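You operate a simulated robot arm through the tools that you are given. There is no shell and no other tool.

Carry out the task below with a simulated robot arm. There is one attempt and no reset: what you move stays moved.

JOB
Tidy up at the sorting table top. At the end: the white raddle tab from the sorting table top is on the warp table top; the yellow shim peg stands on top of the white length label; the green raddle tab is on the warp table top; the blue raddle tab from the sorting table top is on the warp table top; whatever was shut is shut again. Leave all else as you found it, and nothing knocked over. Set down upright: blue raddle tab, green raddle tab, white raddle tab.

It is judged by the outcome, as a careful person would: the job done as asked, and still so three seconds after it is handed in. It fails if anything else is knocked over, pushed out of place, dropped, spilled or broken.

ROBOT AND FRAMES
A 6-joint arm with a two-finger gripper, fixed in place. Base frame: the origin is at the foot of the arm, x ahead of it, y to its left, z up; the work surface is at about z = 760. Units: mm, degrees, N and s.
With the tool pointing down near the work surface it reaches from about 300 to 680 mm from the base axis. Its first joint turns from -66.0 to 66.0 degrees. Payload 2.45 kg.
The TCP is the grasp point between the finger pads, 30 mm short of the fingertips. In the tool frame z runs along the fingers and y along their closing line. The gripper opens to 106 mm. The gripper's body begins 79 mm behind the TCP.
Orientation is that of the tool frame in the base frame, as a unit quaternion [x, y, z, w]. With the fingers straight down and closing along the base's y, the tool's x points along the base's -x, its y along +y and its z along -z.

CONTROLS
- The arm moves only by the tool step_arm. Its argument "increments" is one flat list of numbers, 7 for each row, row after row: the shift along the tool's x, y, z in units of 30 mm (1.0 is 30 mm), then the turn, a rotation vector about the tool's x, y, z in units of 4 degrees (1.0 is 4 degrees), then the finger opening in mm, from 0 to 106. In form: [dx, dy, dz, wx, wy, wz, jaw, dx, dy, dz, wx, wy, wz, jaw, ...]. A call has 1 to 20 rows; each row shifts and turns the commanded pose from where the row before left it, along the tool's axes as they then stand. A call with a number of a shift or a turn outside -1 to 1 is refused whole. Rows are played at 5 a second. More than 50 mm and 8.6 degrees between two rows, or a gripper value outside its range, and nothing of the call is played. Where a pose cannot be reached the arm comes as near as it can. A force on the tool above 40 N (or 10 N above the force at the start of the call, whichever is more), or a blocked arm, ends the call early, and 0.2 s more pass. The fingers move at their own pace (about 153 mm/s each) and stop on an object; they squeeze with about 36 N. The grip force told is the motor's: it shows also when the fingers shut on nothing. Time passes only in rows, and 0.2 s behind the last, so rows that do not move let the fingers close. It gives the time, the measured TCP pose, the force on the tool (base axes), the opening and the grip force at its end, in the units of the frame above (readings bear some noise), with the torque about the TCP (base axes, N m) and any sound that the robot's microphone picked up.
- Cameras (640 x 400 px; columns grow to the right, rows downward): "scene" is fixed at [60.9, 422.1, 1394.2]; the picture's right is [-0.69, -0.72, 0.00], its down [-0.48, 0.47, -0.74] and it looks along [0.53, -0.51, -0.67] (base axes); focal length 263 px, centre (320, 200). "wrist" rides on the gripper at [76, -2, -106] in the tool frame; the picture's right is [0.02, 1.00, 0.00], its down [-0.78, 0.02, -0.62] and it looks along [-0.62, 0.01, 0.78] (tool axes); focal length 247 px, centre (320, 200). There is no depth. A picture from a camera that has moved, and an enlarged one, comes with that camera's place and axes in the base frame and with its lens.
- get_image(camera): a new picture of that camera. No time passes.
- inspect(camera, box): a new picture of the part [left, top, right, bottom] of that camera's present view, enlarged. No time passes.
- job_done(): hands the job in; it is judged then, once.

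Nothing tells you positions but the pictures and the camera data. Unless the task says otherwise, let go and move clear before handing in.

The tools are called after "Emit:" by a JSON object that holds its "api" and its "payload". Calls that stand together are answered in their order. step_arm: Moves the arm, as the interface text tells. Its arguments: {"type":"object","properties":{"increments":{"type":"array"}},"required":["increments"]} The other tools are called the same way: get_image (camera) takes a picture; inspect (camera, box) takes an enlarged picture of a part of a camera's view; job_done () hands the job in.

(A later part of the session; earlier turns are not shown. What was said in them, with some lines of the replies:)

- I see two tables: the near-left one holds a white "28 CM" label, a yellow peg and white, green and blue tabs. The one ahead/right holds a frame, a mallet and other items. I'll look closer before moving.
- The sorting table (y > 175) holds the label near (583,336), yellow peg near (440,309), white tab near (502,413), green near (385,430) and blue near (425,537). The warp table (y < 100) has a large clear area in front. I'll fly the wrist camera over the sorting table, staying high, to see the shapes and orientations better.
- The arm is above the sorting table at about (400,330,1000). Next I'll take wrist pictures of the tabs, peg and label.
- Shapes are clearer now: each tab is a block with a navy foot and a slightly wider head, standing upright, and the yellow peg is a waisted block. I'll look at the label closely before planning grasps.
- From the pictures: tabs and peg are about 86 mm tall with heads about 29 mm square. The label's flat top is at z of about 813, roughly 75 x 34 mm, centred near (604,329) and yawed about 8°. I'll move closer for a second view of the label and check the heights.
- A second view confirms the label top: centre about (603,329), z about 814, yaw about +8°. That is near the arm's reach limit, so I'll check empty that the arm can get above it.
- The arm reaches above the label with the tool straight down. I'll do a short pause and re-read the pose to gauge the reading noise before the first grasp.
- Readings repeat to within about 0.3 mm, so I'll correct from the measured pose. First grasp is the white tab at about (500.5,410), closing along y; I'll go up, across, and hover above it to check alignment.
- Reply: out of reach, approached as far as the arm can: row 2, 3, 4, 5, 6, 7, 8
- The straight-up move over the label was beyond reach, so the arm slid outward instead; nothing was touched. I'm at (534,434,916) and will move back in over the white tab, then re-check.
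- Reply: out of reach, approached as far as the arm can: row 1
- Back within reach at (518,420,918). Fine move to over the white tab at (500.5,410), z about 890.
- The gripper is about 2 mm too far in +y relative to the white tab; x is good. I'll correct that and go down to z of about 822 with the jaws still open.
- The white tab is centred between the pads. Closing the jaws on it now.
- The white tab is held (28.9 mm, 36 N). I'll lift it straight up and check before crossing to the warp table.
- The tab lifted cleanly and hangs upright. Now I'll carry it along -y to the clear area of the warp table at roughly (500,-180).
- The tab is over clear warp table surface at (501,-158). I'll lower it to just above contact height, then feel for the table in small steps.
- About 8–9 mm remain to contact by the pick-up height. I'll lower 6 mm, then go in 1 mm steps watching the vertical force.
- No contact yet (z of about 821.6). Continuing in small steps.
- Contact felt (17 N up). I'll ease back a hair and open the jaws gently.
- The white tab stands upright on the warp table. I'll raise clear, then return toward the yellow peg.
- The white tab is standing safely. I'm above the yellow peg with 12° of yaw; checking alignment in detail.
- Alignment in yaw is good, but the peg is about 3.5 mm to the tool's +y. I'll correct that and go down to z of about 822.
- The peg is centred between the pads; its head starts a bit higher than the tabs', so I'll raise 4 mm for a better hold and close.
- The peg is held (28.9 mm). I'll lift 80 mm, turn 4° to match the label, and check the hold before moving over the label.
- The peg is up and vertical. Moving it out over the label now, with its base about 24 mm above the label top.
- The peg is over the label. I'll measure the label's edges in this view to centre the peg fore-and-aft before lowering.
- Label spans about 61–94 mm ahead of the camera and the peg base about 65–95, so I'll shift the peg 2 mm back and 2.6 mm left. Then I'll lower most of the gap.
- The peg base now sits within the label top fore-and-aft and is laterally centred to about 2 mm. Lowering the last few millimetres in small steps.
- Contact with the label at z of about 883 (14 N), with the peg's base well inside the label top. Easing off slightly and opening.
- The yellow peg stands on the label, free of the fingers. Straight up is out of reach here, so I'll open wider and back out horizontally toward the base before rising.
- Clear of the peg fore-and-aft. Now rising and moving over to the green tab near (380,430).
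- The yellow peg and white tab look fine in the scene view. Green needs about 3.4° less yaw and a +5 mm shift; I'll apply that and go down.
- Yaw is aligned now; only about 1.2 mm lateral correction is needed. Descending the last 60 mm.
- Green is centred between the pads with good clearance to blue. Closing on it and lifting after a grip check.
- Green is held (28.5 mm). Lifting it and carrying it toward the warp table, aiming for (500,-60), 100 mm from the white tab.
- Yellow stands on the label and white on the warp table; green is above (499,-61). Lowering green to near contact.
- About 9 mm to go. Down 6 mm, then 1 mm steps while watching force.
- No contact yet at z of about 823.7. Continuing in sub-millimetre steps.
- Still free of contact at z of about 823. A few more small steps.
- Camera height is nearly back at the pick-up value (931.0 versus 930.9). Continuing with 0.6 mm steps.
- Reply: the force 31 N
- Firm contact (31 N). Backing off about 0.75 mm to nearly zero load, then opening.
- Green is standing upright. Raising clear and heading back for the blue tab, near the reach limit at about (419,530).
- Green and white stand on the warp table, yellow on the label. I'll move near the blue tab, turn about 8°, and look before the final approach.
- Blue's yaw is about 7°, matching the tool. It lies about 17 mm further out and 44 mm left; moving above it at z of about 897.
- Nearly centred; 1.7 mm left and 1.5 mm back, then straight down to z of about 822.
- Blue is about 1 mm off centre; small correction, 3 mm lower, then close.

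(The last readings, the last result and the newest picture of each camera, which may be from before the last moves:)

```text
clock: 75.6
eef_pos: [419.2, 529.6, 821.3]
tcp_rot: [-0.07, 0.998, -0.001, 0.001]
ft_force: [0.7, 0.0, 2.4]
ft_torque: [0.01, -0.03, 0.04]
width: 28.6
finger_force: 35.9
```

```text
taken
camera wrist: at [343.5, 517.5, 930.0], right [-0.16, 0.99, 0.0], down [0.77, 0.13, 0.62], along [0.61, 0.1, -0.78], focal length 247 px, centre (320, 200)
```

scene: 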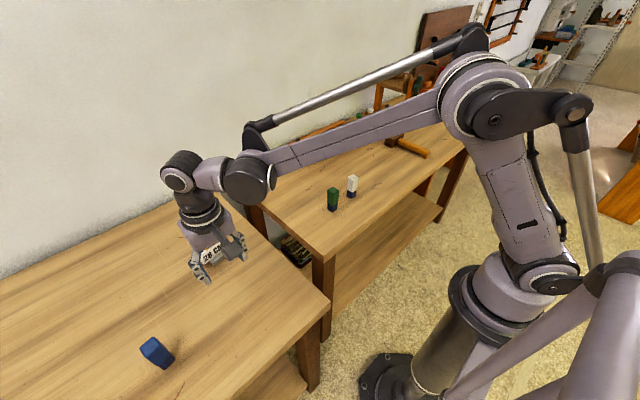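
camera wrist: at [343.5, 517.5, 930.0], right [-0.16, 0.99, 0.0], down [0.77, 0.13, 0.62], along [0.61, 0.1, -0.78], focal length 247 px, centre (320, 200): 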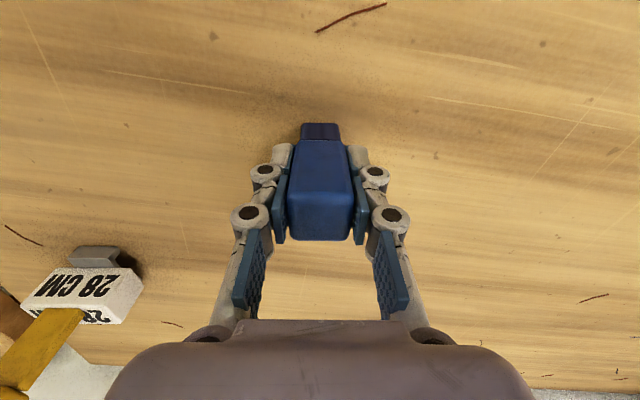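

Blue is held (28.6 mm). Lifting 50 mm first, then moving inward and up since it's near the reach limit.

Emit:
{"api": "step_arm", "payload": {"increments": [0, 0, -0.25, 0, 0, 0, 15, 0, 0, -0.6, 0, 0, 0, 15, 0, 0, -0.8, 0, 0, 0, 15, 0, 0, 0, 0, 0, 0, 15]}}

Emit:
{"api": "get_image", "payload": {"camera": "wrist"}}

Emit:
{"api": "step_arm", "payload": {"increments": [0, -0.5, -0.5, 0, 0, 0, 15, 0, -0.8, -0.5, 0, 0, 0, 15, 0, -0.9, -0.5, 0, 0, 0, 15, 0, -0.9, -0.5, 0, 0, 0, 15, 0, -0.9, -0.4, 0, 0, 0, 15, -0.0225, -0.93, 0, 0, 0, 0, 15, -0.0225, -0.93, 0, 0, 0, 0, 15, -0.0225, -0.93, 0, 0, 0, 0, 15, -0.0225, -0.93, 0, 0, 0, 0, 15, -0.0225, -0.93, 0, 0, 0, 0, 15, -0.0225, -0.93, 0, 0, 0, 0, 15, -0.0225, -0.93, 0, 0, 0, 0, 15, -0.0225, -0.93, 0, 0, 0, 0, 15, -0.0225, -0.93, 0, 0, 0, 0, 15, -0.0225, -0.93, 0, 0, 0, 0, 15, -0.0225, -0.93, 0, 0, 0, 0, 15, -0.0225, -0.93, 0, 0, 0, 0, 15, -0.0225, -0.93, 0, 0, 0, 0, 15, -0.0225, -0.8, 0, 0, 0, 0, 15, 0, 0, 0, 0, 0, 0, 15]}}

Emit:
{"api": "get_image", "payload": {"camera": "wrist"}}

Emit:
{"api": "get_image", "payload": {"camera": "scene"}}

```text
clock: 76.6
eef_pos: [418.1, 528.8, 871.7]
tcp_rot: [-0.07, 0.998, 0.0, 0.001]
ft_force: [0.4, 0.2, -0.2]
ft_torque: [0.02, -0.02, -0.01]
width: 28.8
finger_force: 36.2
```

```text
taken
camera wrist: at [342.9, 516.6, 979.8], right [-0.16, 0.99, 0.0], down [0.77, 0.13, 0.62], along [0.61, 0.1, -0.78], focal length 247 px, centre (320, 200)
```

wrist: 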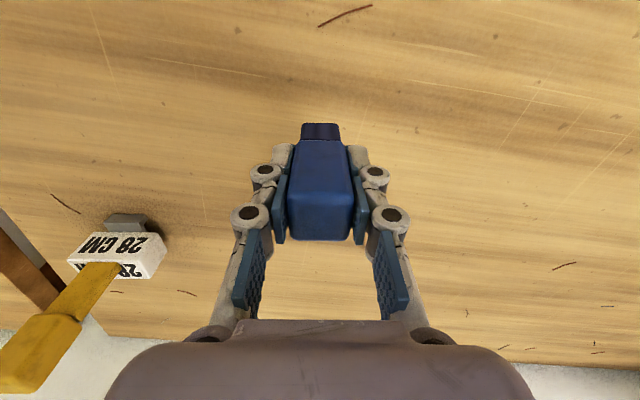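

```text
clock: 80.8
eef_pos: [502.2, 30.0, 942.2]
tcp_rot: [-0.07, 0.998, 0.0, 0.0]
ft_force: [0.6, 0.7, -0.3]
ft_torque: [0.01, 0.02, 0.0]
width: 29.0
finger_force: 36.1
```

```text
taken
camera wrist: at [425.5, 17.7, 1049.8], right [-0.16, 0.99, 0.0], down [0.77, 0.13, 0.62], along [0.61, 0.1, -0.78], focal length 247 px, centre (320, 200)
```

wrist: 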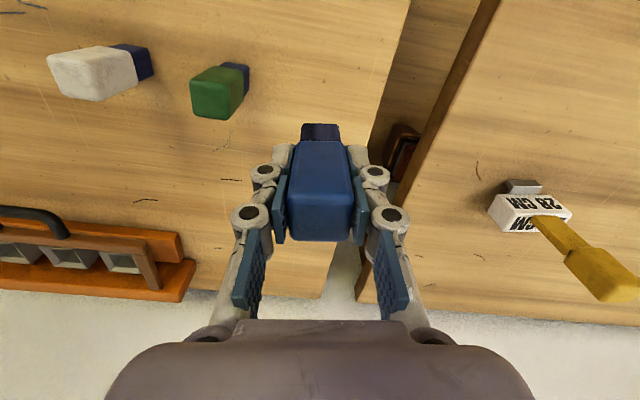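

```text
taken
```

scene: 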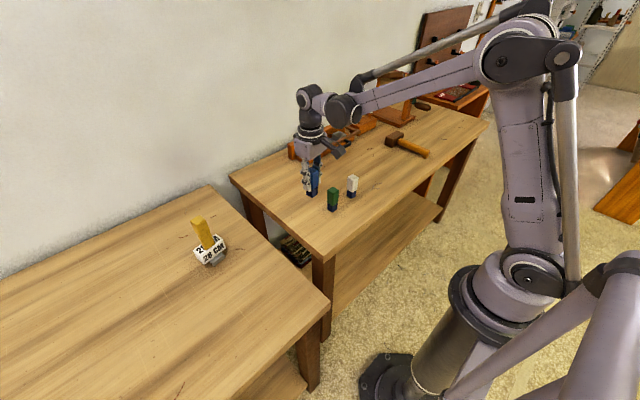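

Blue hangs at (502,30), about 80 mm inside the warp table's edge and 90 mm from green. Lowering to near contact.

Emit:
{"api": "step_arm", "payload": {"increments": [0, 0, 0.5, 0, 0, 0, 15, 0, 0, 0.9, 0, 0, 0, 15, 0, 0, 0.9, 0, 0, 0, 15, 0, 0, 0.9, 0, 0, 0, 15, 0, 0, 0.5, 0, 0, 0, 15, 0, 0, 0, 0, 0, 0, 15, 0, 0, 0, 0, 0, 0, 15]}}

Emit:
{"api": "get_image", "payload": {"camera": "wrist"}}

```text
clock: 82.4
eef_pos: [500.6, 31.2, 834.8]
tcp_rot: [-0.07, 0.998, 0.0, 0.001]
ft_force: [0.2, -0.5, -1.2]
ft_torque: [-0.01, -0.01, 0.0]
width: 28.9
finger_force: 36.1
```

```text
taken
camera wrist: at [424.2, 18.5, 942.4], right [-0.16, 0.99, 0.0], down [0.77, 0.13, 0.62], along [0.61, 0.1, -0.78], focal length 247 px, centre (320, 200)
```

wrist: 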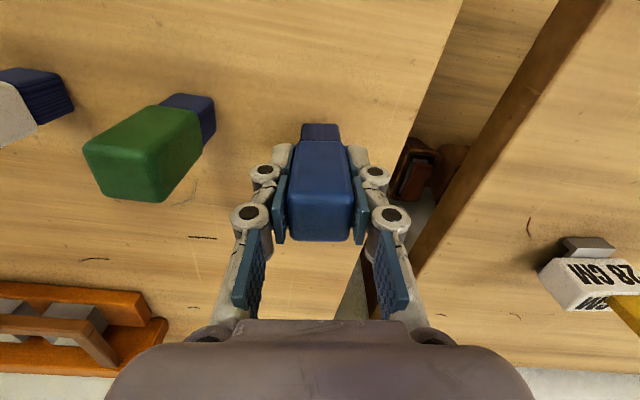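

About 12 mm to contact. Down 9 mm, then small steps.

Emit:
{"api": "step_arm", "payload": {"increments": [0, 0, 0.15, 0, 0, 0, 15, 0, 0, 0.15, 0, 0, 0, 15, 0, 0, 0, 0, 0, 0, 15, 0, 0, 0, 0, 0, 0, 15]}}

Emit:
{"api": "step_arm", "payload": {"increments": [0, 0, 0.035, 0, 0, 0, 15, 0, 0, 0, 0, 0, 0, 15]}}

Emit:
{"api": "step_arm", "payload": {"increments": [0, 0, 0.025, 0, 0, 0, 15, 0, 0, 0, 0, 0, 0, 15]}}

Emit:
{"api": "get_image", "payload": {"camera": "wrist"}}

```text
clock: 83.4
eef_pos: [500.1, 31.0, 824.1]
tcp_rot: [-0.069, 0.998, -0.001, 0.002]
ft_force: [-0.2, -0.8, 0.4]
ft_torque: [-0.01, -0.01, -0.01]
width: 28.6
finger_force: 35.9
```

```text
clock: 84.0
eef_pos: [500.4, 30.2, 822.0]
tcp_rot: [-0.069, 0.998, 0.0, 0.001]
ft_force: [0.2, 0.2, -0.3]
ft_torque: [-0.03, -0.02, -0.01]
width: 28.6
finger_force: 36.0
```

```text
clock: 84.6
eef_pos: [499.0, 31.6, 821.5]
tcp_rot: [-0.07, 0.998, 0.001, 0.002]
ft_force: [-0.3, -0.5, 2.4]
ft_torque: [0.0, 0.0, 0.01]
width: 28.7
finger_force: 35.9
```

```text
taken
camera wrist: at [424.0, 18.3, 929.9], right [-0.16, 0.99, 0.0], down [0.77, 0.13, 0.62], along [0.61, 0.1, -0.78], focal length 247 px, centre (320, 200)
```

wrist: 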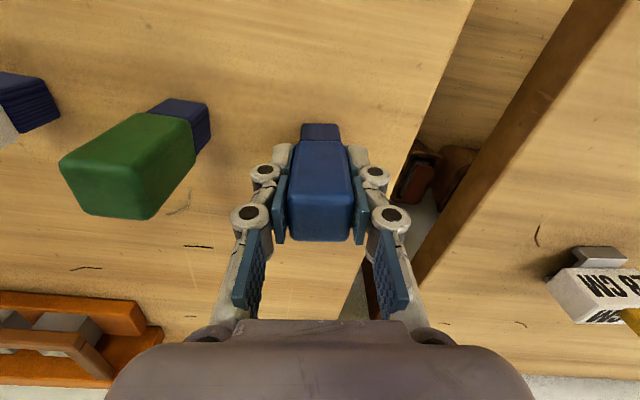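

Light contact starting (2.4 N). One tiny step to confirm.

Emit:
{"api": "step_arm", "payload": {"increments": [0, 0, 0.012, 0, 0, 0, 15, 0, 0, 0, 0, 0, 0, 15]}}

```text
clock: 85.2
eef_pos: [500.1, 30.1, 822.5]
tcp_rot: [-0.07, 0.998, 0.0, 0.001]
ft_force: [2.0, 1.4, 9.9]
ft_torque: [0.13, -0.08, 0.03]
width: 29.0
finger_force: 35.7
```

Contact confirmed (about 10 N). Easing back a touch and opening gently.

Emit:
{"api": "step_arm", "payload": {"increments": [0, 0, -0.008, 0, 0, 0, 15, 0, 0, 0, 0, 0, 0, 15, 0, 0, 0, 0, 0, 0, 33, 0, 0, 0, 0, 0, 0, 40, 0, 0, 0, 0, 0, 0, 50, 0, 0, 0, 0, 0, 0, 60, 0, 0, 0, 0, 0, 0, 60]}}

Emit:
{"api": "get_image", "payload": {"camera": "wrist"}}

Emit:
{"api": "inspect", "payload": {"camera": "scene", "box": [270, 130, 390, 230]}}

```text
clock: 86.8
eef_pos: [498.5, 29.5, 822.4]
tcp_rot: [-0.07, 0.998, 0.0, 0.001]
ft_force: [-0.3, -0.3, 0.6]
ft_torque: [-0.01, 0.03, 0.01]
width: 59.8
finger_force: 0.0
```

```text
taken
camera wrist: at [423.6, 18.0, 930.0], right [-0.16, 0.99, 0.0], down [0.77, 0.13, 0.62], along [0.61, 0.1, -0.78], focal length 247 px, centre (320, 200)
```

wrist: 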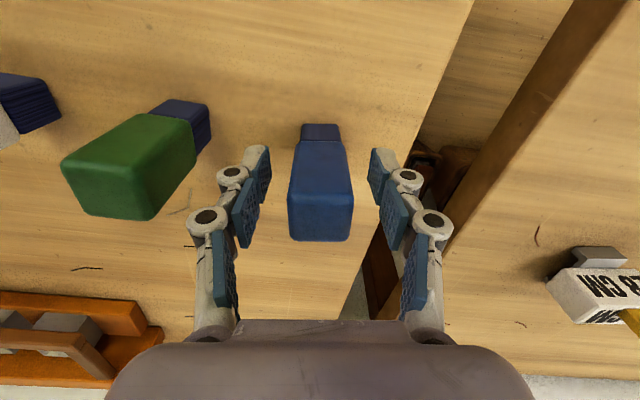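

```text
4.00 times, centred on (330, 180) of scene
camera zoom: at [60.9, 422.1, 1394.2], right [-0.69, -0.72, 0.0], down [-0.48, 0.47, -0.74], along [0.53, -0.51, -0.67], focal length 1052 px, centre (280, 280)
```

zoom: 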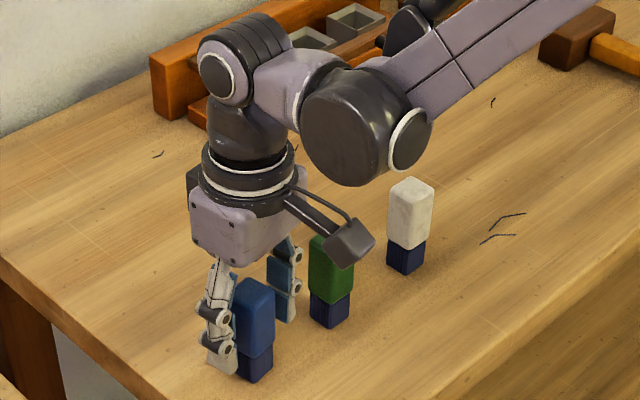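

All three tabs stand upright on the warp table. Rising straight up well clear, turning the wrist back, and then checking everything.

Emit:
{"api": "step_arm", "payload": {"increments": [0, 0, -0.5, 0, 0, 0, 60, 0, 0, -0.8, 0, 0, 0, 60, 0, 0, -1, 0, 0, 0, 60, 0, 0, -1, 0, 0, 0, 60, 0, 0, -1, 0, 0, 0, 60, 0, 0, -1, 0, 0, 0, 60, 0, 0, -1, 0, 0, 0.9, 80, 0.3, 0, -1, 0, 0, 0.9, 106, 0.5, 0, -1, 0, 0, 0, 106, 0.5, 0, -1, 0, 0, 0, 106, 0, 0, 0, 0, 0, 0, 106, 0, 0, 0, 0, 0, 0, 106]}}

Emit:
{"api": "get_image", "payload": {"camera": "scene"}}

Emit:
{"api": "inspect", "payload": {"camera": "scene", "box": [260, 120, 400, 240]}}

Emit:
{"api": "inspect", "payload": {"camera": "scene", "box": [160, 200, 260, 280]}}

Emit:
{"api": "get_image", "payload": {"camera": "wrist"}}

```text
clock: 89.4
eef_pos: [460.2, 28.5, 1099.5]
tcp_rot: [-0.007, 1.0, 0.001, 0.0]
ft_force: [-0.4, -1.2, 0.6]
ft_torque: [0.0, -0.01, -0.02]
width: 106.0
finger_force: 0.0
```

```text
taken
```

scene: 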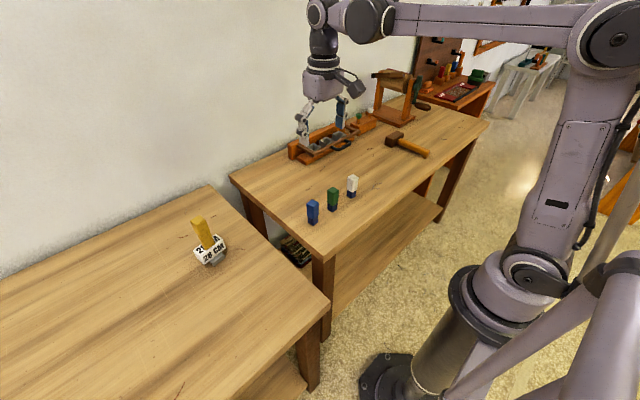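

```text
3.33 times, centred on (330, 180) of scene
camera zoom: at [60.9, 422.1, 1394.2], right [-0.69, -0.72, 0.0], down [-0.48, 0.47, -0.74], along [0.53, -0.51, -0.67], focal length 876 px, centre (287, 267)
```

zoom: 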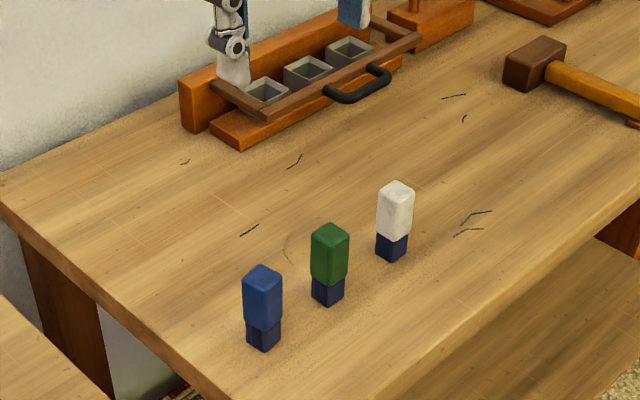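

```text
5.00 times, centred on (210, 240) of scene
camera zoom: at [60.9, 422.1, 1394.2], right [-0.69, -0.72, 0.0], down [-0.48, 0.47, -0.74], along [0.53, -0.51, -0.67], focal length 1315 px, centre (870, 0)
```

zoom: 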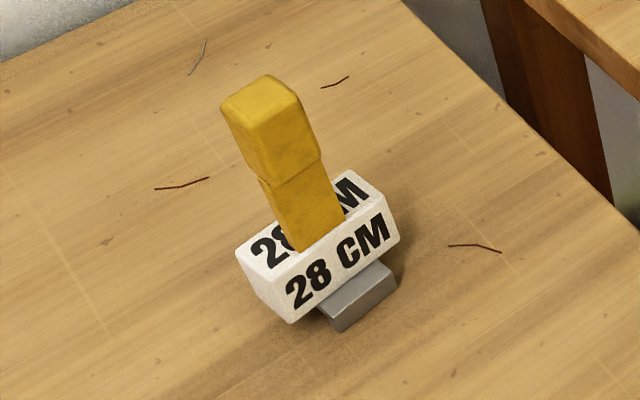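

```text
taken
camera wrist: at [383.1, 25.5, 1208.2], right [-0.04, 1.0, 0.0], down [0.78, 0.03, 0.62], along [0.62, 0.02, -0.78], focal length 247 px, centre (320, 200)
```

wrist: 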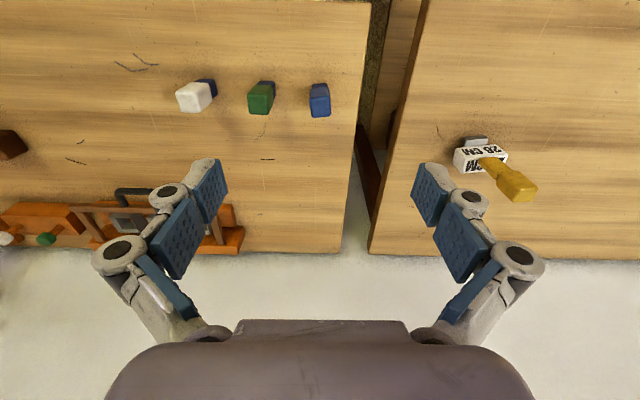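

Everything is as asked. The blue, green and white tabs stand upright on the warp table, and the yellow peg stands on the white label, which hasn't moved. Nothing was opened, and the arm is clear, so I'm handing in.

Emit:
{"api": "job_done", "payload": {}}

```text
The job is handed in.
```

The job is done and handed in. In the last pictures before hand-in, everything was standing and in place:

- **Tabs:** the white, green and blue raddle tabs stand upright on the warp table top. They are in a row about 90–100 mm apart, well in from the edge.
- **Yellow shim peg:** it stands on top of the white length label, which shows no sign of having moved.
- **Everything else:** nothing that was shut was opened, and nothing else was touched or knocked over. The arm was raised clear with the jaws open.

Early on, one upward move over the label went past the arm's reach and the arm slid sideways. It touched nothing.
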